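You operate a simulated robot arm through the tools that you are given. There is no shell and no other tool. Be economical: measure what you need, move in short steps, check, and stop when the job is done.

You run a simulated robot arm. Do the job below in one go: nothing can be reset, and whatever is moved stays where it is left.

Task
Rinse the mud off both potatoes under the cold tap, drop them into the colander, tap off.
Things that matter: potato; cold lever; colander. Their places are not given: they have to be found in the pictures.

The check looks at the end state, three seconds after you hand in, the way a careful person would. Anything else that was tipped, shoved, dropped, spilled or broken makes it a failure.

Robot
A 6-joint arm with a two-finger parallel gripper, fixed in place. Base frame: the origin is at the foot of the arm, x ahead of it, y to its left, z up. Readings come in mm, rad, newtons and seconds.
With the tool pointing down near the work surface it reaches from about 120 to 740 mm from the base axis. Its first joint turns from -2.897 to 2.897 rad. Payload 3.91 kg.
The tool frame sits at the grasp point between the pads (the TCP): z along the fingers, y along the line on which they close. The tips reach 30 mm beyond it. The gripper opens to 110 mm. The fingers are 20 mm wide and 10 mm thick; the gripper's body (48 by 112 mm) begins 55 mm behind the TCP.
Orientation is told as [roll, pitch, yaw] about the base's x, y, z axes, in that order, counted from this pose: with the fingers straight down and closing along the base's y, the tool's x points along the base's -x, its y along +y and its z along -z.

Tools
- The arm moves only by the tool jog_arm. Its argument "moves" is a list of rows, each a list of 7 numbers: the closure in counts, from 0 (fully open) to 255 (shut), then the shift along the base's x, y, z in units of 200 mm (1.0 is 200 mm), then the turn, a rotation vector about the base's x, y, z in units of 180 degrees (1.0 is 180 degrees). In form: [[fingers, x, y, z, ax, ay, az], ...]. A call has 1 to 8 rows; each row is the pose to reach, as a shift and turn from the pose commanded when the call began. A call with a number of a shift or a turn outside -1 to 1 is refused whole. Each row takes 0.2 s and may step no farther than 50 mm and 0.15 rad from the row before; otherwise, or with a gripper value out of range, the whole call is refused. A pose out of reach is approached as far as the arm can. The call stops where the force on the tool passes 50 N (or 10 N more than at its start, if that is more) or the arm is blocked; 0.2 s more then pass. Each finger travels about 45 mm/s and halts on what it meets, pressing with about 32 N; the grip force reading is that of the motor and also rises with nothing between the fingers. The clock runs only during rows and for 0.2 s after the last one: add rows that repeat a pose to give the fingers time. It gives the time, the measured TCP pose, the force on the tool (base axes), the opening and the grip force at its end, in the units of the frame above (readings bear some noise).
- Cameras (640 x 400 px; columns grow to the right, rows downward): "scene" is fixed at [50.1, -655.5, 1728.1]; the picture's right is [0.72, -0.70, 0.00], its down [-0.45, -0.46, -0.76] and it looks along [0.53, 0.55, -0.65] (base axes); focal length 331 px, centre (320, 200). "wrist" rides on the gripper at [71, 21, -107] in the tool frame; the picture's right is [-0.29, 0.96, 0.00], its down [-0.76, -0.23, -0.61] and it looks along [-0.58, -0.18, 0.79] (tool axes); focal length 243 px, centre (320, 200).
- camera(camera): a new picture of that camera. It takes no simulated time.
- slide_trunk(by): slides the trunk up (or, below 0, down) by that many mm; the arm rides with it, the base frame stays. It gives what a move gives, with no picture.
- probe_pixels(camera, pixels): for up to 12 pixels [column, row] of the newest picture of that camera ("zoom" is the newest enlarged one), the place [x, y, z] in the base frame of the surface seen there, good to about 2 mm, but the place of the scene camera against the robot may be out by one fixed shift of up to 18 mm in any direction. It takes no simulated time.
- inspect(camera, box): a new picture of the part [left, top, right, bottom] of that camera's present view, enlarged. It takes no simulated time.
- job_done(): hands the job in; it is judged then, once.

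Work in short steps. Measure before you move; look again where a grasp or a placing could have gone wrong, and mend it. You have 80 turns and 54 pictures in all, those below and enlarged ones among them. Open the gripper and draw the arm clear of the work before you hand the job in, unless the task says otherwise; then end with one line.

The tools are called after "Request:" as a command line: name --pt "numbers of a row" for each row, then --argument value for the rest, lists and objects as JSON in quotes. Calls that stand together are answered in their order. jog_arm: Moves the arm, as the interface text tells. Its arguments: {"type":"object","properties":{"moves":{"type":"array","items":{"type":"array","items":{"type":"number"}}}},"required":["moves"]} The other tools are called the same way: slide_trunk (by) slides the trunk up or down; camera (camera) takes a picture; probe_pixels (camera, pixels) gives the place of the surface under pixels of a picture; inspect (camera, box) takes an enlarged picture of a part of a camera's view; job_done () hands the job in.

At the start:

```text
time: 0.0
position: [361.0, 168.2, 1227.9]
tcp_rot: [0.003, 0.0, 0.001]
wrist_force: [-0.4, 1.3, 0.0]
grip_width: 109.9
grip_force: 0.1
trunk travel left (down, up): [-525.0, 65.0]
```

scene: 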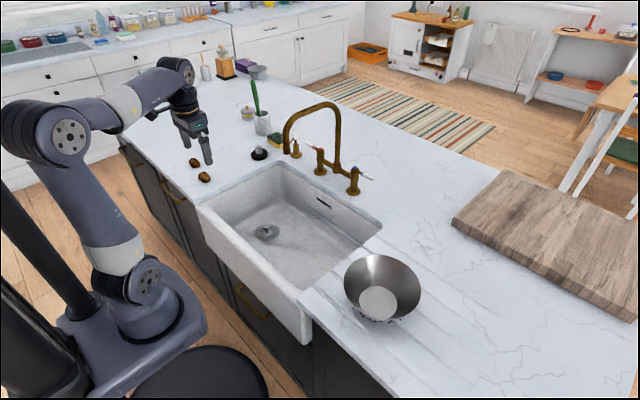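
wrist: 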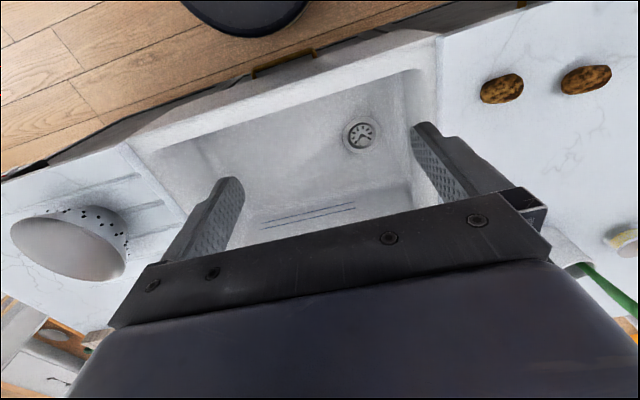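

The potatoes are at scene about (194,162) and (204,177), the tap around (320,160), and the colander at (382,288). I'll zoom in on the tap and probe the key points.

Request:
inspect --camera "scene" --box '[230, 80, 400, 220]'

Request:
probe_pixels --camera "wrist" --pixels '[[501, 88], [586, 78], [488, 92], [516, 84], [566, 84], [606, 74], [360, 136], [68, 250], [20, 235], [120, 270], [110, 210], [540, 140]]'

Request:
probe_pixels --camera "scene" --pixels '[[194, 162], [204, 177], [267, 232], [376, 302], [345, 282], [420, 292], [384, 255], [310, 105], [287, 150], [355, 180], [370, 177], [318, 155]]'

```text
2.86 times, centred on (315, 150) of scene
```

zoom: 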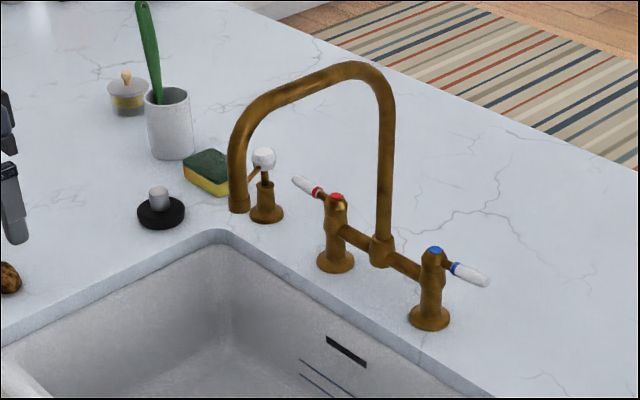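

```text
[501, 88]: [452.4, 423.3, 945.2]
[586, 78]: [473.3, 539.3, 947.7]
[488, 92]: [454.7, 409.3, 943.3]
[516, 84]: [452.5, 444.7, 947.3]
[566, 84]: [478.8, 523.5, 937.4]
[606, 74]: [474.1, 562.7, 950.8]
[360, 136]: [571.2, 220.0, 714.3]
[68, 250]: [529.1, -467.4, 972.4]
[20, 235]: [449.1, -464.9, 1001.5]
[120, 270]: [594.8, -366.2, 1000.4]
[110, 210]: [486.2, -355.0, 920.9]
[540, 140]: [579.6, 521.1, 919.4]
```

```text
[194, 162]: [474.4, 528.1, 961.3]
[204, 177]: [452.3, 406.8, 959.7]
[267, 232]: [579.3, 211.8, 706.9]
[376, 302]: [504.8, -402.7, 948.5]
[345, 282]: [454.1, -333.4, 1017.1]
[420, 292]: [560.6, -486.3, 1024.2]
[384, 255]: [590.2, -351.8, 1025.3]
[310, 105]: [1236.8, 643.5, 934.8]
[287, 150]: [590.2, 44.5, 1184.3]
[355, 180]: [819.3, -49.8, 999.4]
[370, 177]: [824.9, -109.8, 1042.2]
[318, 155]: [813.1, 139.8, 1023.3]
```

The zoom shows the cold lever (blue ring) with its handle from (450,265) to (488,282). I'll probe the details of lever and spout in the zoomed picture.

Request:
probe_pixels --camera "zoom" --pixels '[[434, 252], [452, 267], [462, 271], [475, 276], [486, 282], [430, 290], [430, 318], [239, 206], [239, 190], [245, 130], [350, 68], [385, 150]]'

Request:
probe_pixels --camera "scene" --pixels '[[257, 153], [267, 150], [200, 205], [300, 295], [380, 222], [280, 165], [320, 330], [186, 165], [240, 250], [300, 240], [300, 156], [263, 120]]'

Request:
inspect --camera "scene" --box '[330, 150, 400, 200]'

```text
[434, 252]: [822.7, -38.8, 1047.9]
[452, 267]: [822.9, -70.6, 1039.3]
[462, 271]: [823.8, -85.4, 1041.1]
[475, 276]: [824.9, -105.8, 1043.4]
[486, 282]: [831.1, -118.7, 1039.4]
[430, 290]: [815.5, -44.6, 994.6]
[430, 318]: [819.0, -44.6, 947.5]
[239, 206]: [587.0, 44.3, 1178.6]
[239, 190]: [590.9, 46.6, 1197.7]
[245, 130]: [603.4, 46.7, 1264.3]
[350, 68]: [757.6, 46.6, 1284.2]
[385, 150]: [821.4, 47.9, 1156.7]
```

```text
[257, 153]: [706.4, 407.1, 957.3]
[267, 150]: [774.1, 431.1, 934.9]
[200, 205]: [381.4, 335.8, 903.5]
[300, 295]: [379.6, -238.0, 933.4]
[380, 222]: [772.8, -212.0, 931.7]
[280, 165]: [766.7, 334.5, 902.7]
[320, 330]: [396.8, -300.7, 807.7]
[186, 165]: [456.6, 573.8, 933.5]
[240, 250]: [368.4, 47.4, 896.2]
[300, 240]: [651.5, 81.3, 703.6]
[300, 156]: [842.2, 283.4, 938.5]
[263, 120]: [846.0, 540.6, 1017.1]
```

```text
8.00 times, centred on (365, 175) of scene
```

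zoom: 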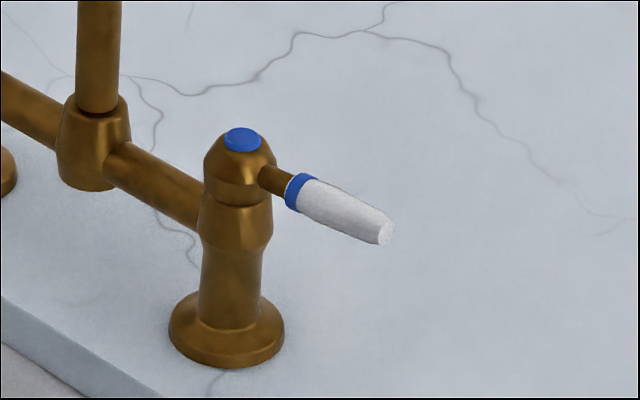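

The cold lever handle runs along -y from about (824,-70) to (828,-119) at z≈1040 in scene coordinates, which carry an offset. I'll move sideways to y≈-100 with the tool tilted 45° forward, so the wrist camera can see the lever and calibrate the offset.

Request:
jog_arm --pt "0 0 -0.2 0 0 -0.04 0" --pt "0 0 -0.4 0 0 -0.08 0" --pt "0 0 -0.6 0 0 -0.12 0" --pt "0 0 -0.8 0 0 -0.16 0" --pt "0 0 -1.0 0 0 -0.2 0" --pt "0 0 -1.0 0 0 -0.24 0"

Request:
jog_arm --pt "0 0.2 -0.1 -0.1 0 0 0" --pt "0 0.4 -0.2 -0.2 0 0 0" --pt "0 0.6 -0.35 -0.3 0 0 0" --pt "0 0.8 -0.35 -0.4 0 0 0" --pt "0 1.0 -0.35 -0.45 0 0 0"

Request:
camera --camera "wrist"

```text
time: 1.4
position: [361.1, -32.8, 1227.8]
tcp_rot: [0.001, -0.755, 0.003]
wrist_force: [0.2, -0.4, 0.1]
grip_width: 110.0
grip_force: 0.2
trunk travel left (down, up): [-525.0, 65.0]
```

```text
refused: row 3 steps farther than a row can; nothing moved
```

```text
49 pictures are left
```

wrist: 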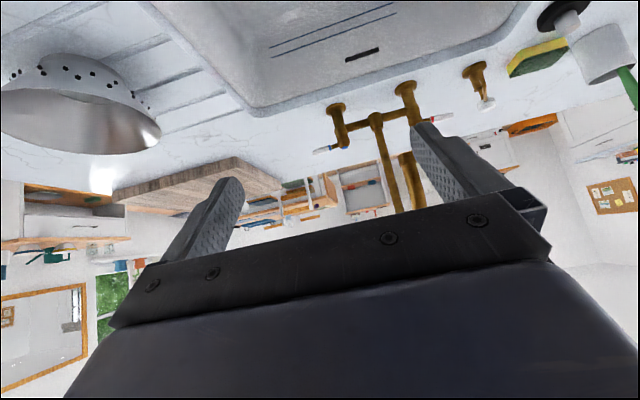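

The tap is visible: cold lever at about (328,149), spout at about (404,180). I'll enlarge and probe.

Request:
inspect --camera "wrist" --box '[280, 70, 440, 220]'

```text
2.67 times, centred on (360, 145) of wrist
```

zoom: 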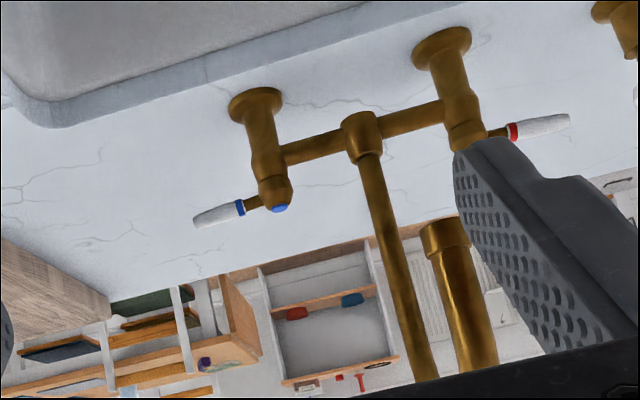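

Probing lever handle, post and spout in this zoom to get the true coordinates and the scene camera's shift.

Request:
probe_pixels --camera "zoom" --pixels '[[197, 219], [215, 214], [235, 209], [241, 208], [253, 203], [280, 208], [270, 150], [256, 95], [447, 240], [448, 228], [470, 320], [375, 180]]'

```text
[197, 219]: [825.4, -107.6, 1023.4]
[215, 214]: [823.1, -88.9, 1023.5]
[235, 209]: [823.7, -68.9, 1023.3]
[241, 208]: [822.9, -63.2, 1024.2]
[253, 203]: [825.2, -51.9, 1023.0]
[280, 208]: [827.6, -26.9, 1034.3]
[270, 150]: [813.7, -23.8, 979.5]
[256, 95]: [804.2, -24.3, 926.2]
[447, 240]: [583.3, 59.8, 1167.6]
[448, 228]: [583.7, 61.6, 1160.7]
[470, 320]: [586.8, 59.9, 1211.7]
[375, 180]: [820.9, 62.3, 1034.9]
```

Comparing the two cameras, true ≈ scene + (-2, +15, -16). The true handle runs y -110…-60 at x≈828, z≈1021, and the spout outlet is ≈(596,61,1160). I'll spin the tool 90° about its own axis (so the fingers straddle the handle fore and aft) while approaching.

Request:
jog_arm --pt "110 0.125 -0.0375 -0.05 -0.0308 0 0.0328" --pt "110 0.25 -0.075 -0.1 -0.0616 0 0.0656" --pt "110 0.375 -0.1125 -0.15 -0.0924 0 0.0984" --pt "110 0.5 -0.15 -0.2 -0.1232 0 0.1312" --pt "110 0.625 -0.1875 -0.25 -0.154 0 0.164" --pt "110 0.75 -0.225 -0.3 -0.1848 0 0.1968" --pt "110 0.875 -0.2625 -0.35 -0.2156 0 0.2296" --pt "110 1.0 -0.3 -0.4 -0.2464 0 0.2624"

Request:
jog_arm --pt "110 0.1 0 -0.03 -0.024 0 0.0255" --pt "110 0.2 0 -0.06 -0.048 0 0.051" --pt "110 0.4 0 -0.12 -0.072 0 0.0765" --pt "110 0.6 0 -0.18 -0.096 0 0.102" --pt "110 0.8 0 -0.24 -0.096 0 0.102" --pt "110 1.0 0 -0.3 -0.096 0 0.102"

Request:
camera --camera "scene"

Request:
camera --camera "wrist"

```text
time: 3.2
position: [561.6, -92.2, 1148.1]
tcp_rot: [-0.704, -0.293, 1.24]
wrist_force: [-0.5, -0.1, -0.6]
grip_width: 62.9
grip_force: 0.1
trunk travel left (down, up): [-525.0, 65.0]
```

```text
time: 4.6
position: [761.9, -91.1, 1086.8]
tcp_rot: [-0.752, 0.001, 1.572]
wrist_force: [0.0, 0.0, 0.3]
grip_width: 62.5
grip_force: 0.1
trunk travel left (down, up): [-525.0, 65.0]
```

```text
47 pictures are left
```

scene: 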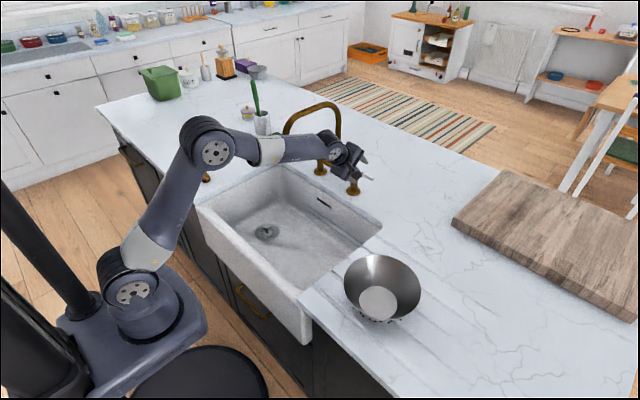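

```text
46 pictures are left
```

wrist: 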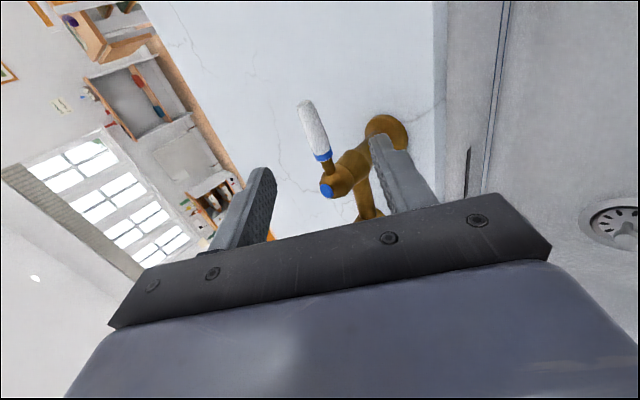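

The fingers are in front of and straddling the handle's line (handle at wrist (312,130)). I'll probe it for a precise position.

Request:
probe_pixels --camera "wrist" --pixels '[[305, 105], [312, 130], [318, 148], [323, 157], [328, 190], [304, 130], [321, 128], [360, 160]]'

```text
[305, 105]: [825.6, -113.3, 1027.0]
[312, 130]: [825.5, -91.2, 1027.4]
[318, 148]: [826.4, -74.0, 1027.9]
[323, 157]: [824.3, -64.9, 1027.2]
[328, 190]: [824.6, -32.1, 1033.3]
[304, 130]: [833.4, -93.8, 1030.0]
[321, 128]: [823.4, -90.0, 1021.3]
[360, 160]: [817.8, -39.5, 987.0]
```

Handle centre ≈(830,-92,1023). I'll advance along the tool axis to straddle it and narrow the fingers a bit.

Request:
jog_arm --pt "110 0.1 -0.01 -0.09 0 0 0" --pt "110 0.22 -0.01 -0.19 0 0 0" --pt "110 0.315 -0.01 -0.285 0 0 0" --pt "175 0.315 -0.01 -0.285 0 0 0" --pt "175 0.315 -0.01 -0.285 0 0 0"

Request:
camera --camera "wrist"

```text
time: 5.8
position: [824.0, -92.9, 1031.0]
tcp_rot: [-0.75, 0.003, 1.571]
wrist_force: [0.2, 0.5, 0.5]
grip_width: 34.6
grip_force: 0.0
trunk travel left (down, up): [-525.0, 65.0]
```

```text
45 pictures are left
```

wrist: 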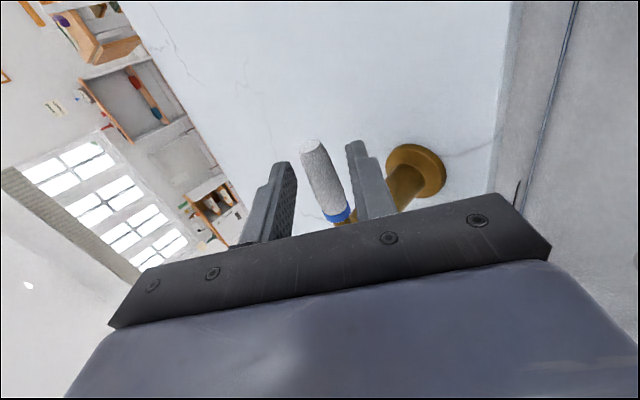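

The handle sits between the fingers, clear of both. I'll pull gently toward -x, watching the force.

Request:
jog_arm --pt "175 -0.05 0 0 0 0 0" --pt "175 -0.09 0 0 0 0 0" --pt "175 -0.13 0 0 0 0 0" --pt "175 -0.17 0.005 0 0 0 0" --pt "175 -0.2 0.01 0 0 0 0"

Request:
camera --camera "scene"

Request:
camera --camera "wrist"

```text
time: 7.0
position: [783.7, -92.1, 1031.5]
tcp_rot: [-0.752, 0.002, 1.572]
wrist_force: [0.5, -0.5, 1.3]
grip_width: 35.0
grip_force: 0.5
trunk travel left (down, up): [-525.0, 65.0]
```

```text
44 pictures are left
```

scene: 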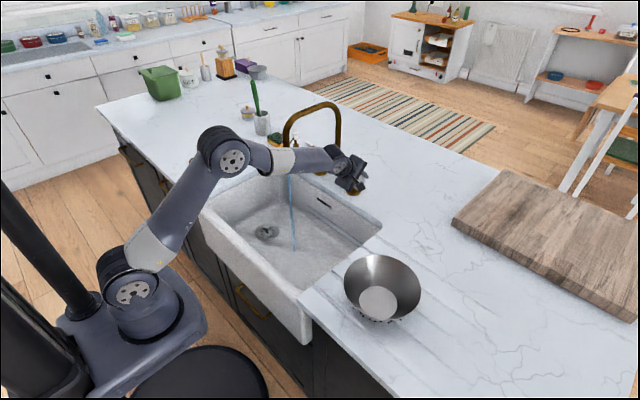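

```text
43 pictures are left
```

wrist: 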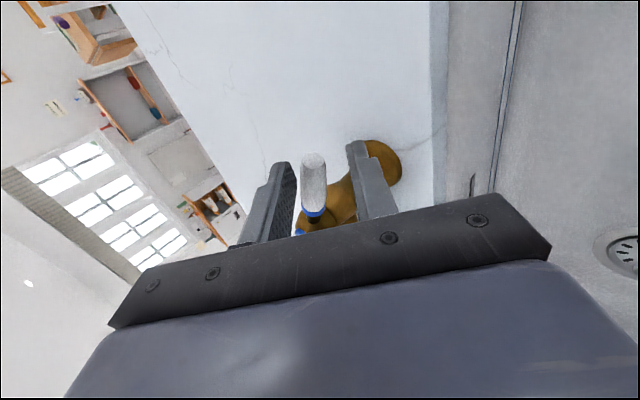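

Pulling toward -x turned the water on with a thin stream (scene (292,190-250)), and the lever has turned about 25°. I'll open it further.

Request:
jog_arm --pt "175 -0.05 0.02 0 0 0 0" --pt "175 -0.1 0.045 0 0 0 0" --pt "175 -0.14 0.075 0 0 0 0"

Request:
inspect --camera "scene" --box '[240, 90, 400, 260]'

```text
time: 7.8
position: [755.7, -76.9, 1031.1]
tcp_rot: [-0.753, 0.002, 1.571]
wrist_force: [0.1, -0.5, -0.2]
grip_width: 34.8
grip_force: 0.2
trunk travel left (down, up): [-525.0, 65.0]
```

```text
2.35 times, centred on (320, 175) of scene
```

zoom: 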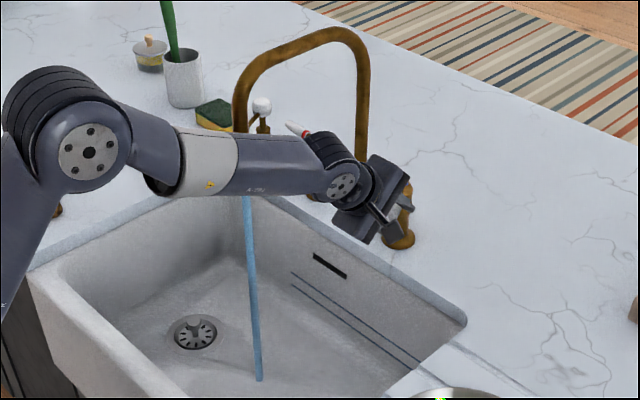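

The stream is now full (zoom (253,200-380)). I'll open the fingers, back off along the tool axis, and bring the tool vertical while travelling around in front of the stream toward the potatoes.

Request:
jog_arm --pt "110 0 0 0 0 0 0" --pt "110 0 0 0 0 0 0" --pt "110 -0.14 0 0.15 0 0 0" --pt "110 -0.28 0 0.3 0 0 0" --pt "110 -0.45 0 0.45 0 0 0" --pt "110 -0.65 0 0.5 0 0 0" --pt "110 -0.85 0 0.5 0 0 0" --pt "110 -1.0 0 0.5 0 0 0"

Request:
jog_arm --pt "60 -0.2 0 0.05 0 0.04 0" --pt "60 -0.4 0 0.1 0 0.08 0" --pt "60 -0.55 0.1 0.15 0 0.12 0" --pt "60 -0.6 0.3 0.15 0 0.16 0" --pt "60 -0.6 0.52 0.15 0 0.2 0" --pt "60 -0.6 0.76 0.15 0 0.24 0" --pt "60 -0.6 1.0 0.15 0 0.24 0"

Request:
jog_arm --pt "60 0 0.24 0 0 0 0" --pt "60 0 0.48 -0.05 0 0 0" --pt "60 0 0.72 -0.1 0 0 0" --pt "60 0 0.96 -0.15 0 0 0"

Request:
camera --camera "wrist"

Request:
camera --camera "scene"

```text
time: 9.6
position: [554.5, -76.6, 1134.4]
tcp_rot: [-0.752, 0.001, 1.571]
wrist_force: [-0.3, 0.1, -0.3]
grip_width: 62.5
grip_force: 0.0
trunk travel left (down, up): [-525.0, 65.0]
```

```text
time: 11.2
position: [435.3, 121.4, 1161.0]
tcp_rot: [0.003, 0.002, 1.572]
wrist_force: [0.8, 0.5, 0.8]
grip_width: 84.2
grip_force: 0.0
trunk travel left (down, up): [-525.0, 65.0]
```

```text
time: 12.2
position: [436.0, 312.9, 1130.5]
tcp_rot: [0.001, 0.001, 1.572]
wrist_force: [-0.3, 0.2, -0.7]
grip_width: 83.8
grip_force: 0.0
trunk travel left (down, up): [-525.0, 65.0]
```

```text
41 pictures are left
```

wrist: 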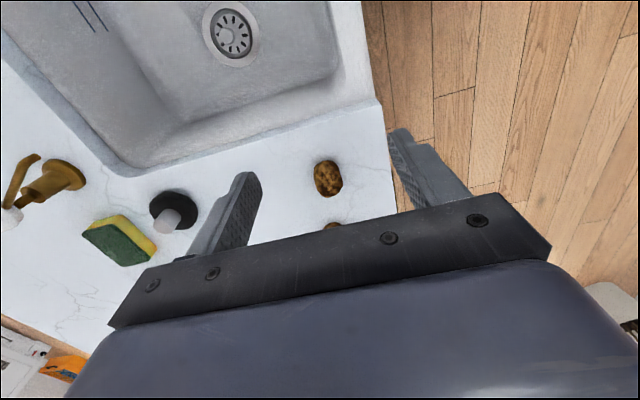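

```text
40 pictures are left
```

scene: 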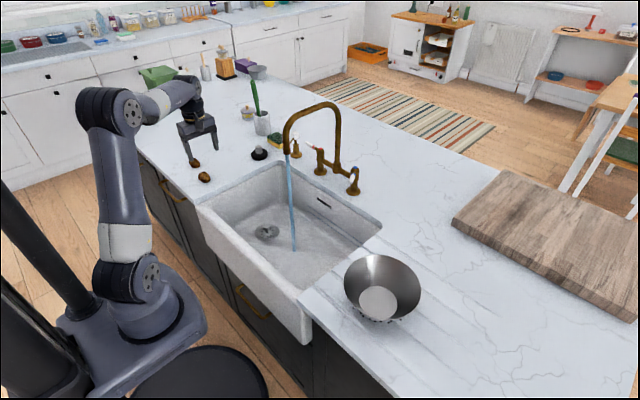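

Potato A is at wrist (328,178), its long axis about along y. I'll enlarge and probe it.

Request:
inspect --camera "wrist" --box '[280, 140, 376, 200]'

Request:
probe_pixels --camera "wrist" --pixels '[[328, 178], [316, 180], [341, 178], [325, 163], [331, 194], [328, 170], [328, 187], [300, 180], [370, 180], [215, 160]]'

```text
6.67 times, centred on (328, 170) of wrist
```

zoom: 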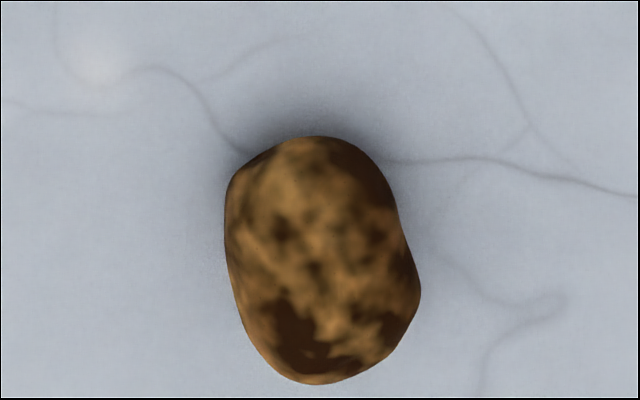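

```text
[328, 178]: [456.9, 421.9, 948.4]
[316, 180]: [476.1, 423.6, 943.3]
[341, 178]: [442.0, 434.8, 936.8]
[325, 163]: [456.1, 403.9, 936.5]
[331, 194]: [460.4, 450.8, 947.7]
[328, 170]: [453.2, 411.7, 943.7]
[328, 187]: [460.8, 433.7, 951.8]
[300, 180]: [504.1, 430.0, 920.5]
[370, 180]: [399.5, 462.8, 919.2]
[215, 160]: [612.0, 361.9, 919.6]
```

Potato A centre ≈(459,429), top z≈951, ~37 mm wide in x. I'll move over it and descend to TCP z≈954 (tips at about 924).

Request:
jog_arm --pt "60 0.04 0.2 -0.1 0 0 0" --pt "60 0.08 0.4 -0.2 0 0 0" --pt "60 0.115 0.58 -0.3 0 0 0" --pt "60 0.115 0.58 -0.48 0 0 0" --pt "60 0.115 0.58 -0.66 0 0 0" --pt "60 0.115 0.58 -0.8 0 0 0" --pt "60 0.115 0.58 -0.88 0 0 0"

Request:
camera --camera "wrist"

```text
time: 13.8
position: [458.2, 430.1, 956.1]
tcp_rot: [0.0, 0.001, 1.572]
wrist_force: [-0.1, 0.0, -0.4]
grip_width: 84.3
grip_force: 0.0
trunk travel left (down, up): [-525.0, 65.0]
```

```text
38 pictures are left
```

wrist: 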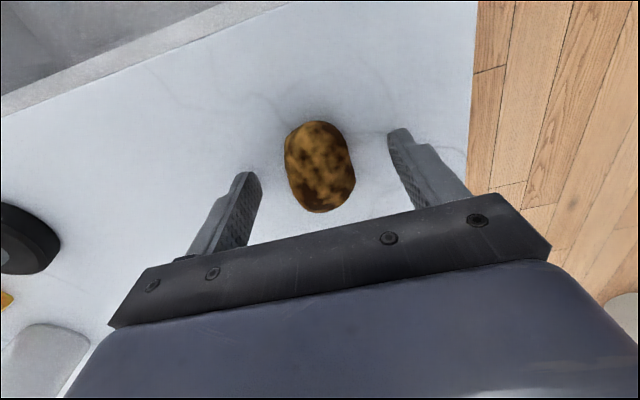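

The fingers straddle the potato evenly. I'll close on it, lowering a last 2 mm, then lift.

Request:
jog_arm --pt "120 0 0 -0.01 0 0 0" --pt "255 0 0 -0.01 0 0 0" --pt "255 0 0 -0.01 0 0 0" --pt "255 0 0 -0.01 0 0 0" --pt "255 0 0 -0.01 0 0 0"

Request:
jog_arm --pt "255 0 0 0.1 0 0 0" --pt "255 0 0 0.25 0 0 0" --pt "255 0 0 0.5 0 0 0"

Request:
camera --camera "wrist"

```text
time: 15.0
position: [459.4, 430.5, 953.3]
tcp_rot: [0.002, 0.001, 1.57]
wrist_force: [0.1, -0.5, 0.1]
grip_width: 39.6
grip_force: 32.3
trunk travel left (down, up): [-525.0, 65.0]
```

```text
time: 15.8
position: [458.3, 431.6, 1054.8]
tcp_rot: [0.003, 0.002, 1.573]
wrist_force: [0.6, 0.4, -0.8]
grip_width: 39.4
grip_force: 32.4
trunk travel left (down, up): [-525.0, 65.0]
```

```text
37 pictures are left
```

wrist: 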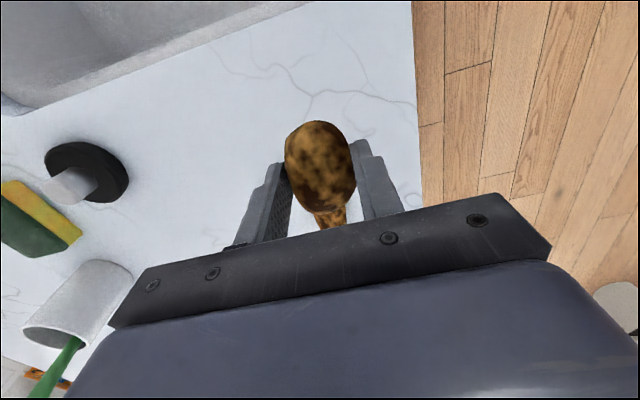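

Potato A is held (width 39.4 mm). I'll carry it over the front of the sink, tilting the fingers to point +y (50°), so the hand comes under the spout from the -y side.

Request:
jog_arm --pt "255 -0.06 -0.2 0.07 0 0 0" --pt "255 -0.12 -0.4 0.14 0 0 0" --pt "255 -0.18 -0.6 0.21 0 0 0" --pt "255 -0.24 -0.8 0.28 0 0 0" --pt "255 -0.3 -1.0 0.35 0 0 0"

Request:
jog_arm --pt "255 0 -0.2 0 0.04 0 0" --pt "255 0 -0.4 0 0.08 0 0" --pt "255 0 -0.6 0 0.12 0 0" --pt "255 0 -0.8 0 0.16 0 0" --pt "255 0 -1.0 0 0.2 0 0"

Request:
jog_arm --pt "255 0.05 -0.2 -0.1 0.04 0 0" --pt "255 0.1 -0.4 -0.2 0.08 0 0"

Request:
camera --camera "scene"

Request:
camera --camera "wrist"

```text
time: 17.0
position: [398.8, 227.6, 1124.8]
tcp_rot: [0.001, 0.002, 1.574]
wrist_force: [-0.3, -0.1, -1.3]
grip_width: 39.4
grip_force: 31.6
trunk travel left (down, up): [-525.0, 65.0]
```

```text
time: 18.2
position: [401.0, 27.0, 1124.9]
tcp_rot: [0.0, -0.631, 1.573]
wrist_force: [0.3, 0.5, -0.4]
grip_width: 39.4
grip_force: 32.2
trunk travel left (down, up): [-525.0, 65.0]
```

```text
time: 18.8
position: [419.2, -50.7, 1085.2]
tcp_rot: [-0.001, -0.878, 1.573]
wrist_force: [0.2, 0.4, 0.3]
grip_width: 39.5
grip_force: 32.2
trunk travel left (down, up): [-525.0, 65.0]
```

```text
36 pictures are left
```

scene: 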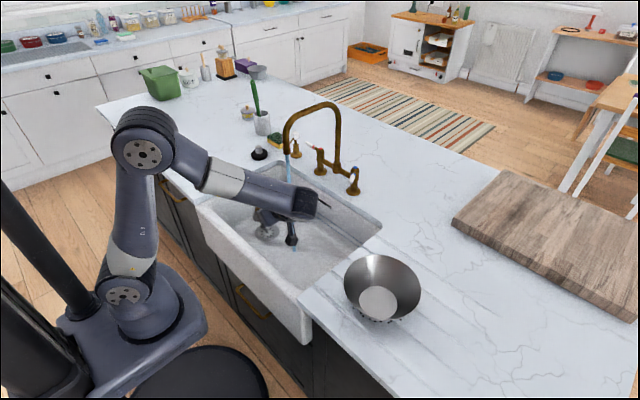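

```text
35 pictures are left
```

wrist: 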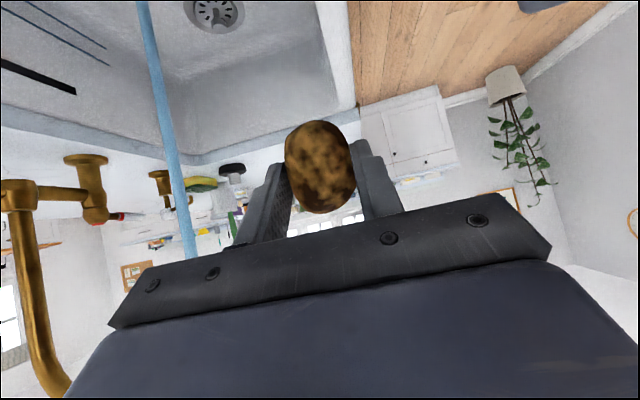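

Stream visible at wrist (143,20)–(190,240). I'll probe it to get its exact x,y.

Request:
probe_pixels --camera "wrist" --pixels '[[148, 40], [158, 90], [166, 130], [174, 170], [182, 200], [188, 235], [318, 165], [318, 125], [320, 208]]'

```text
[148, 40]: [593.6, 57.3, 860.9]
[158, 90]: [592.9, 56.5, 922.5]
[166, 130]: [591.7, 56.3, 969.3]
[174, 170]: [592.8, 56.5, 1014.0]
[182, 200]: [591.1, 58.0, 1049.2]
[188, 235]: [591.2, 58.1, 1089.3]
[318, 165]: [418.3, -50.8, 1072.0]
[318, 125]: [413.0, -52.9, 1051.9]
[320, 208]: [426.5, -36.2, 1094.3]
```

Stream axis ≈(596,60); the potato centre is at TCP +(0,14,-12). I'll go forward in x first, then slide +y into the stream and dwell.

Request:
jog_arm --pt "255 0.22 0 -0.03 0 0 0" --pt "255 0.44 0 -0.06 0 0 0" --pt "255 0.66 0 -0.09 0 0 0" --pt "255 0.885 0 -0.12 0 0 0" --pt "255 0.885 0.18 -0.12 0 0 0" --pt "255 0.885 0.36 -0.12 0 0 0" --pt "255 0.885 0.48 -0.12 0 0 0" --pt "255 0.885 0.48 -0.12 0 0 0"

Request:
inspect --camera "scene" --box '[220, 90, 380, 260]'

Request:
camera --camera "wrist"

```text
time: 20.6
position: [595.3, 46.3, 1059.1]
tcp_rot: [0.001, -0.878, 1.571]
wrist_force: [-0.7, -0.1, -1.1]
grip_width: 39.1
grip_force: 32.3
trunk travel left (down, up): [-525.0, 65.0]
```

```text
2.35 times, centred on (300, 175) of scene
```

zoom: 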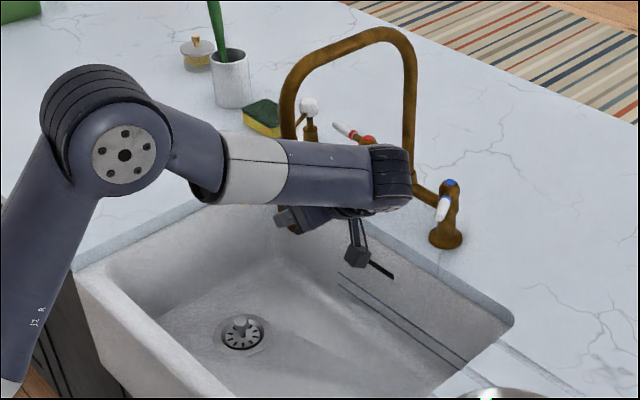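

```text
33 pictures are left
```

wrist: 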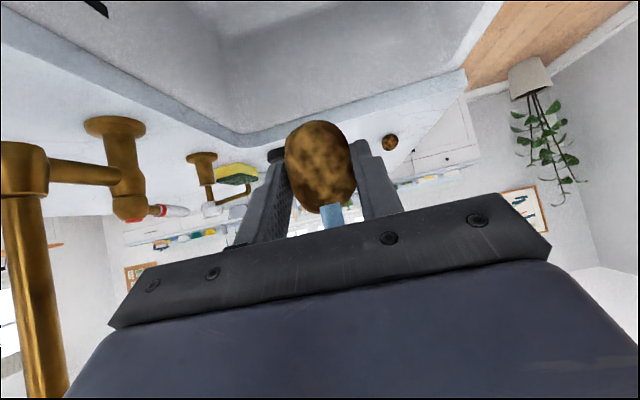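

The stream strikes the potato's top (wrist (330,213)) and ends there. I'll dwell in the stream, moving slightly, and compare the mud.

Request:
jog_arm --pt "255 0 0 0 0 0 0" --pt "255 0.02 0 0 0 0 0" --pt "255 0.02 0.02 0 0 0 0" --pt "255 0 0.02 0 0 0 0" --pt "255 -0.02 0.02 0 0 0 0" --pt "255 -0.02 0 0 0 0 0" --pt "255 -0.02 -0.02 0 0 0 0" --pt "255 0 0 0 0 0 0"

Request:
inspect --camera "wrist" --box '[270, 100, 380, 230]'

```text
time: 22.4
position: [596.5, 45.6, 1058.9]
tcp_rot: [0.002, -0.878, 1.571]
wrist_force: [-0.1, -0.2, -0.4]
grip_width: 39.1
grip_force: 32.8
trunk travel left (down, up): [-525.0, 65.0]
```

```text
3.08 times, centred on (325, 165) of wrist
```

zoom: 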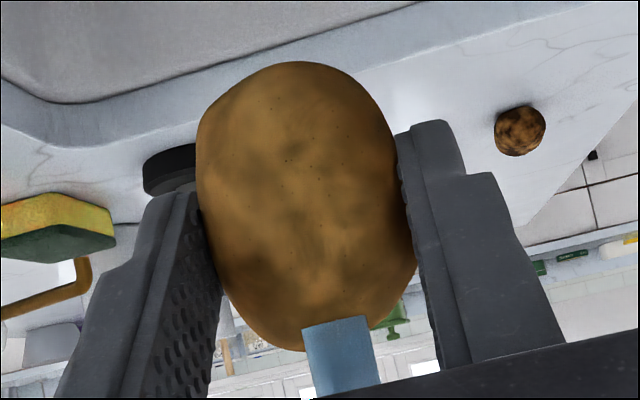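

The mud is fading uniformly over the potato. I'll keep it in the stream longer.

Request:
jog_arm --pt "255 0 0 0 0 0 0" --pt "255 0 0 0 0 0 0" --pt "255 0 0 0 0 0 0" --pt "255 0 0 0 0 0 0" --pt "255 0 0 0 0 0 0" --pt "255 0 0 0 0 0 0" --pt "255 0 0 0 0 0 0" --pt "255 0 0 0 0 0 0"

Request:
jog_arm --pt "255 0 0 0 0 0 0" --pt "255 0 0 0 0 0 0" --pt "255 0 0 0 0 0 0" --pt "255 0 0 0 0 0 0" --pt "255 0 0 0 0 0 0" --pt "255 0 0 0 0 0 0" --pt "255 0 0 0 0 0 0" --pt "255 0 0 0 0 0 0"

Request:
inspect --camera "wrist" --box '[270, 100, 380, 230]'

```text
time: 24.2
position: [597.8, 46.7, 1058.5]
tcp_rot: [0.002, -0.877, 1.571]
wrist_force: [0.0, 0.1, -1.4]
grip_width: 39.2
grip_force: 32.0
trunk travel left (down, up): [-525.0, 65.0]
```

```text
time: 26.0
position: [594.8, 46.4, 1057.2]
tcp_rot: [0.002, -0.878, 1.572]
wrist_force: [0.9, -0.7, -0.6]
grip_width: 39.1
grip_force: 32.0
trunk travel left (down, up): [-525.0, 65.0]
```

```text
3.08 times, centred on (325, 165) of wrist
```

zoom: 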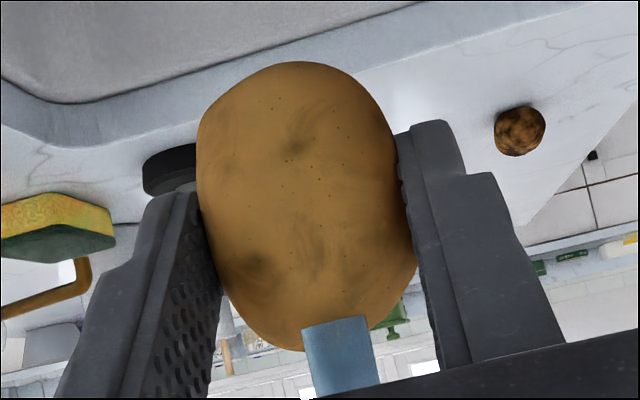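

Nearly clean; faint dark spots remain. I'll dwell some more.

Request:
jog_arm --pt "255 0 0 0 0 0 0" --pt "255 0 0 0 0 0 0" --pt "255 0 0 0 0 0 0" --pt "255 0 0 0 0 0 0" --pt "255 0 0 0 0 0 0" --pt "255 0 0 0 0 0 0" --pt "255 0 0 0 0 0 0" --pt "255 0 0 0 0 0 0"

Request:
jog_arm --pt "255 0 0 0 0 0 0" --pt "255 0 0 0 0 0 0" --pt "255 0 0 0 0 0 0" --pt "255 0 0 0 0 0 0" --pt "255 0 0 0 0 0 0" --pt "255 0 0 0 0 0 0" --pt "255 0 0 0 0 0 0" --pt "255 0 0 0 0 0 0"

Request:
inspect --camera "wrist" --box '[270, 100, 380, 230]'

```text
time: 27.8
position: [595.7, 46.1, 1058.7]
tcp_rot: [0.0, -0.878, 1.573]
wrist_force: [0.0, 0.7, -0.4]
grip_width: 38.8
grip_force: 32.2
trunk travel left (down, up): [-525.0, 65.0]
```

```text
time: 29.6
position: [595.6, 46.7, 1057.9]
tcp_rot: [0.002, -0.879, 1.573]
wrist_force: [0.7, -0.8, -0.5]
grip_width: 39.1
grip_force: 31.7
trunk travel left (down, up): [-525.0, 65.0]
```

```text
3.08 times, centred on (325, 165) of wrist
```

zoom: 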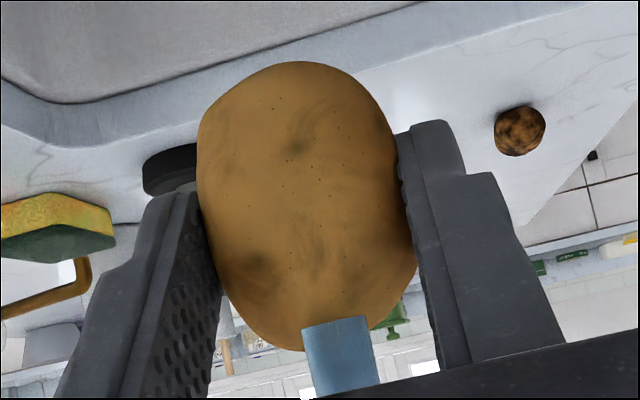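

The image no longer changes, so the potato is clean. The colander centre is ≈(512,-395), rim z≈1003, radius ≈93. I'll pull out to -y, bring the tool upright and move above the colander.

Request:
jog_arm --pt "255 0 -0.22 0 0 0 0" --pt "255 0 -0.44 0.05 -0.04 0 0" --pt "255 -0.05 -0.64 0.1 -0.08 0 0" --pt "255 -0.1 -0.84 0.2 -0.12 0 0" --pt "255 -0.15 -1.0 0.3 -0.16 0 0" --pt "255 -0.2 -1.0 0.35 -0.2 0 0" --pt "255 -0.25 -1.0 0.35 -0.24 0 0" --pt "255 -0.3 -1.0 0.35 -0.28 0 0"

Request:
jog_arm --pt "255 -0.03 -0.22 0 0 0 0" --pt "255 -0.06 -0.44 0 0 0 0" --pt "255 -0.09 -0.66 0 0 0 0" --pt "255 -0.12 -0.8 0 0 0 0"

Request:
camera --camera "scene"

Request:
camera --camera "wrist"

```text
time: 31.4
position: [536.8, -153.7, 1127.7]
tcp_rot: [0.003, 0.003, 1.57]
wrist_force: [-0.1, -0.6, 0.9]
grip_width: 39.0
grip_force: 31.8
trunk travel left (down, up): [-525.0, 65.0]
```

```text
time: 32.4
position: [510.6, -315.6, 1128.3]
tcp_rot: [0.001, 0.002, 1.572]
wrist_force: [-0.2, 0.0, -0.9]
grip_width: 38.9
grip_force: 32.1
trunk travel left (down, up): [-525.0, 65.0]
```

```text
29 pictures are left
```

scene: 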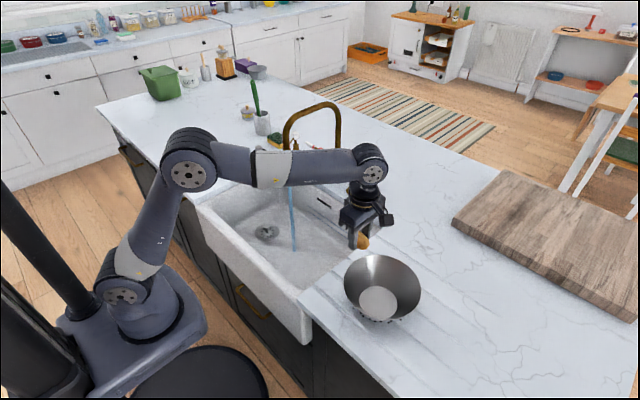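

```text
28 pictures are left
```

wrist: 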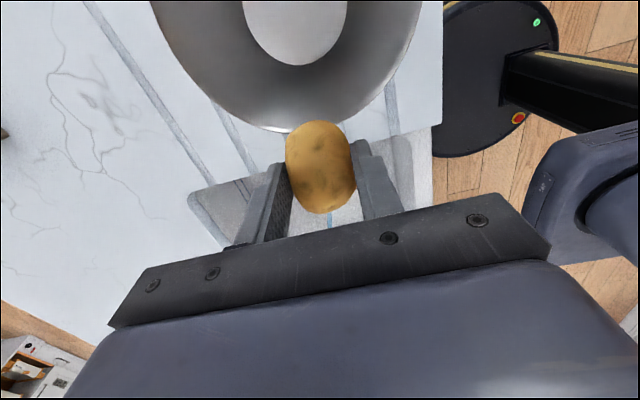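

The clean potato is held, colander just ahead. Probing its rim and bottom from here.

Request:
probe_pixels --camera "wrist" --pixels '[[285, 128], [155, 8], [419, 8], [295, 62], [245, 5], [346, 5], [295, 20], [295, 100], [180, 65], [400, 65]]'

```text
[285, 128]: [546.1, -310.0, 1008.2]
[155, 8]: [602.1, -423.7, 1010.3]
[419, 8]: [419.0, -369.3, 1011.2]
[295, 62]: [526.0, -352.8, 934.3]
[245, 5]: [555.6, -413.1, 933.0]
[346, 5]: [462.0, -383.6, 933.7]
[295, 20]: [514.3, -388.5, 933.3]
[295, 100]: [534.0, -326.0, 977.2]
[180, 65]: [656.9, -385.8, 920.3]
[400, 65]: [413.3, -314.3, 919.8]
```

Colander bottom centre ≈(510,-400), z 933, disc radius ≈49; rim centre (511,-397). I'll lower to the -y side of the bottom and release at TCP z≈974, opening only slightly.

Request:
jog_arm --pt "255 0 -0.2 0 0 0 0" --pt "255 0 -0.4 0 0 0 0" --pt "255 0 -0.53 -0.1 0 0 0" --pt "255 0 -0.53 -0.3 0 0 0" --pt "255 0 -0.53 -0.5 0 0 0" --pt "255 0 -0.53 -0.68 0 0 0" --pt "255 0 -0.53 -0.77 0 0 0"

Request:
jog_arm --pt "140 0 0 0 0 0 0" --pt "140 0 0 0 0 0 0" --pt "140 0 0 0 0 0 0" --pt "130 0 0 0.15 0 0 0" --pt "130 0 0 0.35 0 0 0" --pt "130 0 0 0.58 0 0 0" --pt "110 0 0.2 0.77 0 0 0" --pt "110 0 0.4 0.77 0 0 0"

Request:
camera --camera "scene"

Request:
camera --camera "wrist"

```text
time: 34.0
position: [511.7, -419.9, 974.0]
tcp_rot: [0.0, 0.001, 1.571]
wrist_force: [1.1, 0.0, -0.5]
grip_width: 38.9
grip_force: 32.4
trunk travel left (down, up): [-525.0, 65.0]
```

```text
refused: row 7 steps farther than a row can; nothing moved
```

```text
27 pictures are left
```

scene: 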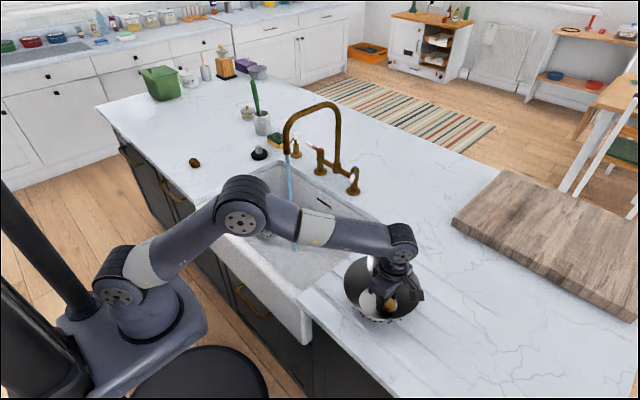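

```text
26 pictures are left
```

wrist: 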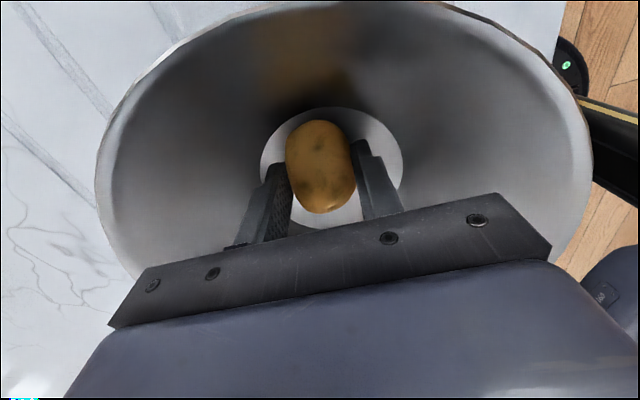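

The potato is inside the colander over its bottom. Now releasing and rising straight up (the previous release call was refused for step length).

Request:
jog_arm --pt "140 0 0 0 0 0 0" --pt "140 0 0 0 0 0 0" --pt "140 0 0 0 0 0 0" --pt "130 0 0 0.15 0 0 0" --pt "130 0 0 0.35 0 0 0" --pt "130 0 0 0.58 0 0 0" --pt "110 0 0.1 0.75 0 0 0" --pt "110 0 0.34 0.77 0 0 0"

Request:
camera --camera "wrist"

```text
time: 35.8
position: [511.8, -352.4, 1127.2]
tcp_rot: [0.002, 0.001, 1.57]
wrist_force: [0.4, -0.2, -0.7]
grip_width: 63.1
grip_force: 0.1
trunk travel left (down, up): [-525.0, 65.0]
```

```text
25 pictures are left
```

wrist: 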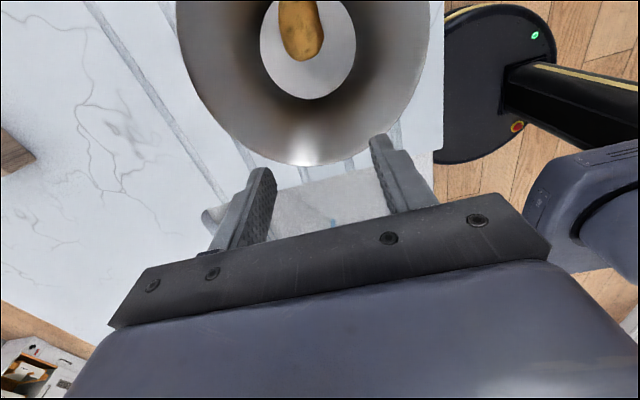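

Potato A rests on the colander's bottom (wrist (300,35)). Now going back to potato B around the front of the sink at x≈410.

Request:
jog_arm --pt "80 -0.1 0.2 0 0 0 0" --pt "60 -0.2 0.4 0 0 0 0" --pt "60 -0.3 0.6 0 0 0 0" --pt "60 -0.4 0.8 0 0 0 0" --pt "60 -0.5 1.0 0 0 0 0"

Request:
jog_arm --pt "60 0 0.2 0 0 0 0" --pt "60 0 0.4 0 0 0 0" --pt "60 0 0.6 0 0 0 0" --pt "60 0 0.8 0 0 0 0" --pt "60 0 1.0 0 0 0 0"

Request:
jog_arm --pt "60 0 0.2 0 0 0 0" --pt "60 0 0.4 0 0 0 0" --pt "60 0 0.6 0 0 0 0" --pt "60 0 0.8 0 0 0 0" --pt "60 0 1.0 0 0 0 0"

Request:
jog_arm --pt "60 0.06 0.22 -0.1 0 0 0" --pt "60 0.12 0.44 -0.2 0 0 0" --pt "60 0.2 0.65 -0.3 0 0 0" --pt "60 0.3 0.85 -0.35 0 0 0"

Request:
camera --camera "wrist"

```text
time: 37.0
position: [412.6, -152.8, 1129.5]
tcp_rot: [0.001, 0.002, 1.571]
wrist_force: [0.1, -0.3, 0.4]
grip_width: 84.3
grip_force: 0.1
trunk travel left (down, up): [-525.0, 65.0]
```

```text
time: 38.2
position: [411.3, 49.6, 1127.5]
tcp_rot: [0.002, 0.002, 1.569]
wrist_force: [-0.1, 1.2, 0.5]
grip_width: 84.4
grip_force: 0.1
trunk travel left (down, up): [-525.0, 65.0]
```

```text
time: 39.4
position: [410.3, 247.9, 1128.2]
tcp_rot: [0.002, 0.002, 1.571]
wrist_force: [0.5, 0.1, 0.1]
grip_width: 84.4
grip_force: 0.0
trunk travel left (down, up): [-525.0, 65.0]
```

```text
time: 40.4
position: [471.9, 419.1, 1057.5]
tcp_rot: [0.002, 0.001, 1.57]
wrist_force: [-0.2, -0.3, -0.1]
grip_width: 84.1
grip_force: 0.1
trunk travel left (down, up): [-525.0, 65.0]
```

```text
24 pictures are left
```

wrist: 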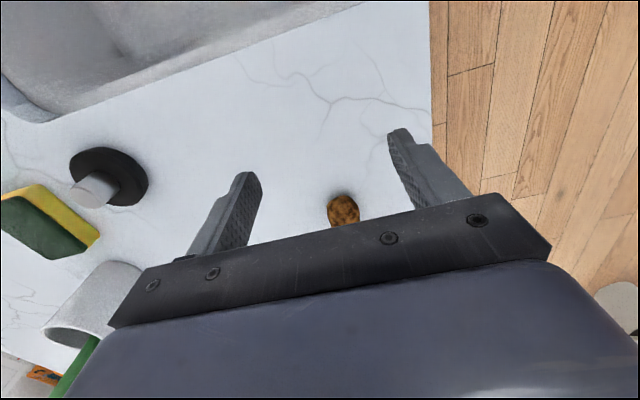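

Potato B is at wrist (343,210), partly hidden. I'll move +60 mm in y at this height to see it wholly.

Request:
jog_arm --pt "60 0 0.2 0 0 0 0" --pt "60 0 0.35 0 0 0 0"

Request:
camera --camera "wrist"

```text
time: 41.0
position: [471.7, 488.6, 1058.2]
tcp_rot: [0.001, 0.001, 1.572]
wrist_force: [-0.3, 0.1, 0.8]
grip_width: 84.1
grip_force: 0.0
trunk travel left (down, up): [-525.0, 65.0]
```

```text
23 pictures are left
```

wrist: 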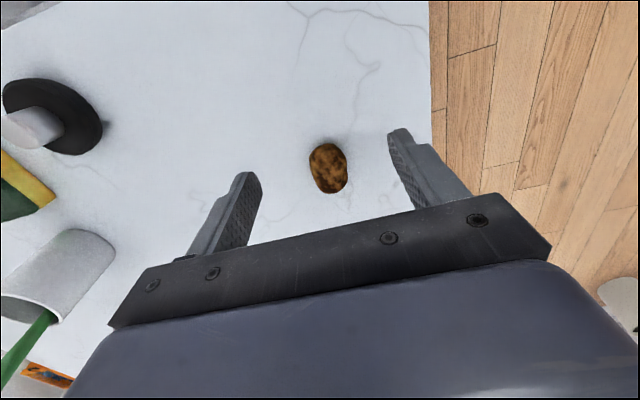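

Potato B is fully visible at wrist (328,168). Probing its extents.

Request:
probe_pixels --camera "wrist" --pixels '[[328, 168], [311, 168], [346, 168], [324, 145], [333, 191], [328, 155], [328, 180], [318, 183], [342, 155]]'

```text
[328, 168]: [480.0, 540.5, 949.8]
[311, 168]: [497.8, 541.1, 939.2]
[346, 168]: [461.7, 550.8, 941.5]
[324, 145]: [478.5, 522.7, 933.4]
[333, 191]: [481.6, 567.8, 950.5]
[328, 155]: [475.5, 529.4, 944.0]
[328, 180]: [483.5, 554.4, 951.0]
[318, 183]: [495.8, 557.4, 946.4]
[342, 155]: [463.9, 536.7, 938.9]
```

Potato B centre ≈(480,547), top ≈951. Descend, close and lift as before.

Request:
jog_arm --pt "60 0.04 0.2 0 0 0 0" --pt "60 0.04 0.29 -0.12 0 0 0" --pt "60 0.04 0.29 -0.34 0 0 0" --pt "60 0.04 0.29 -0.46 0 0 0" --pt "60 0.04 0.29 -0.522 0 0 0"

Request:
camera --camera "wrist"

```text
time: 42.2
position: [480.1, 546.2, 954.4]
tcp_rot: [0.002, 0.001, 1.571]
wrist_force: [0.2, 0.4, 0.0]
grip_width: 84.0
grip_force: 0.1
out of reach, approached as far as the arm can: row 2
trunk travel left (down, up): [-525.0, 65.0]
```

```text
22 pictures are left
```

wrist: 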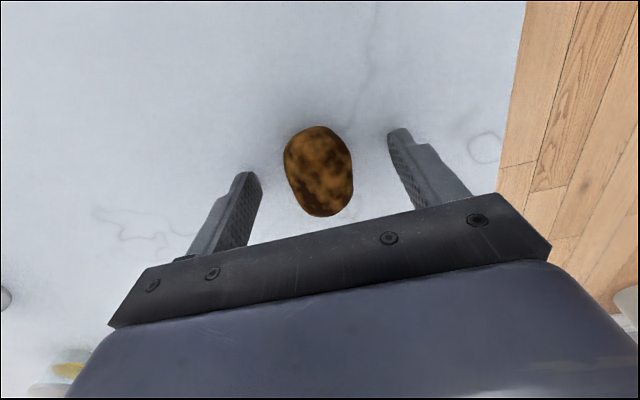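

The potato lies between the fingers. Close, then lift while drawing inwards (the reach limit is near at higher z).

Request:
jog_arm --pt "120 0 0 -0.005 0 0 0" --pt "255 0 0 -0.005 0 0 0" --pt "255 0 0 -0.005 0 0 0" --pt "255 0 0 -0.005 0 0 0" --pt "255 0 0 -0.005 0 0 0"

Request:
jog_arm --pt "255 0 0 0.06 0 0 0" --pt "255 0 -0.04 0.2 0 0 0" --pt "255 -0.04 -0.18 0.38 0 0 0" --pt "255 -0.1 -0.36 0.5 0 0 0" --pt "255 -0.16 -0.56 0.6 0 0 0" --pt "255 -0.22 -0.76 0.7 0 0 0" --pt "255 -0.28 -0.96 0.8 0 0 0"

Request:
camera --camera "wrist"

```text
time: 43.4
position: [479.3, 547.1, 954.0]
tcp_rot: [0.003, 0.001, 1.571]
wrist_force: [-0.2, 0.4, 0.3]
grip_width: 38.2
grip_force: 31.5
trunk travel left (down, up): [-525.0, 65.0]
```

```text
time: 45.0
position: [423.5, 353.8, 1113.9]
tcp_rot: [0.0, 0.004, 1.572]
wrist_force: [-1.1, 0.5, 0.0]
grip_width: 38.1
grip_force: 31.6
trunk travel left (down, up): [-525.0, 65.0]
```

```text
21 pictures are left
```

wrist: 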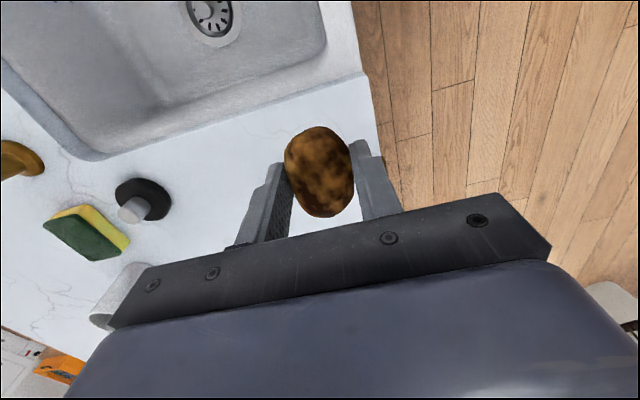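

Potato B is held. Same route: across the front, tilt, then into the stream.

Request:
jog_arm --pt "255 -0.03 -0.2 0 0 0 0" --pt "255 -0.06 -0.4 0 0 0 0" --pt "255 -0.09 -0.6 0 0 0 0" --pt "255 -0.12 -0.8 0 0 0 0" --pt "255 -0.12 -1.0 0 0 0 0"

Request:
jog_arm --pt "255 0 -0.2 0 0.04 0 0" --pt "255 0 -0.4 0 0.08 0 0" --pt "255 0 -0.6 0 0.12 0 0" --pt "255 0 -0.8 0 0.16 0 0" --pt "255 0 -1.0 0 0.2 0 0" --pt "255 0.05 -1.0 -0.1 0.24 0 0" --pt "255 0.1 -1.0 -0.15 0.28 0 0"

Request:
jog_arm --pt "255 0.22 0 -0.03 0 0 0" --pt "255 0.44 0 -0.06 0 0 0" --pt "255 0.66 0 -0.09 0 0 0" --pt "255 0.88 0 -0.12 0 0 0" --pt "255 0.88 0.18 -0.12 0 0 0" --pt "255 0.88 0.36 -0.12 0 0 0" --pt "255 0.88 0.46 -0.12 0 0 0" --pt "255 0.88 0.46 -0.12 0 0 0"

Request:
camera --camera "wrist"

```text
time: 46.2
position: [398.9, 155.5, 1113.3]
tcp_rot: [0.001, 0.003, 1.573]
wrist_force: [-0.2, 0.3, -0.6]
grip_width: 38.2
grip_force: 32.0
trunk travel left (down, up): [-525.0, 65.0]
```

```text
time: 47.8
position: [418.9, -46.4, 1082.8]
tcp_rot: [0.0, -0.882, 1.572]
wrist_force: [0.1, -0.7, -0.7]
grip_width: 38.1
grip_force: 31.6
trunk travel left (down, up): [-525.0, 65.0]
```

```text
time: 49.6
position: [596.7, 47.1, 1058.5]
tcp_rot: [0.001, -0.877, 1.571]
wrist_force: [0.6, 0.6, -0.2]
grip_width: 38.0
grip_force: 31.8
trunk travel left (down, up): [-525.0, 65.0]
```

```text
20 pictures are left
```

wrist: 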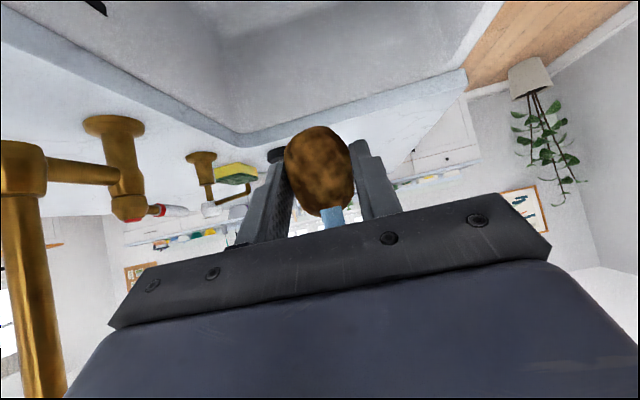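

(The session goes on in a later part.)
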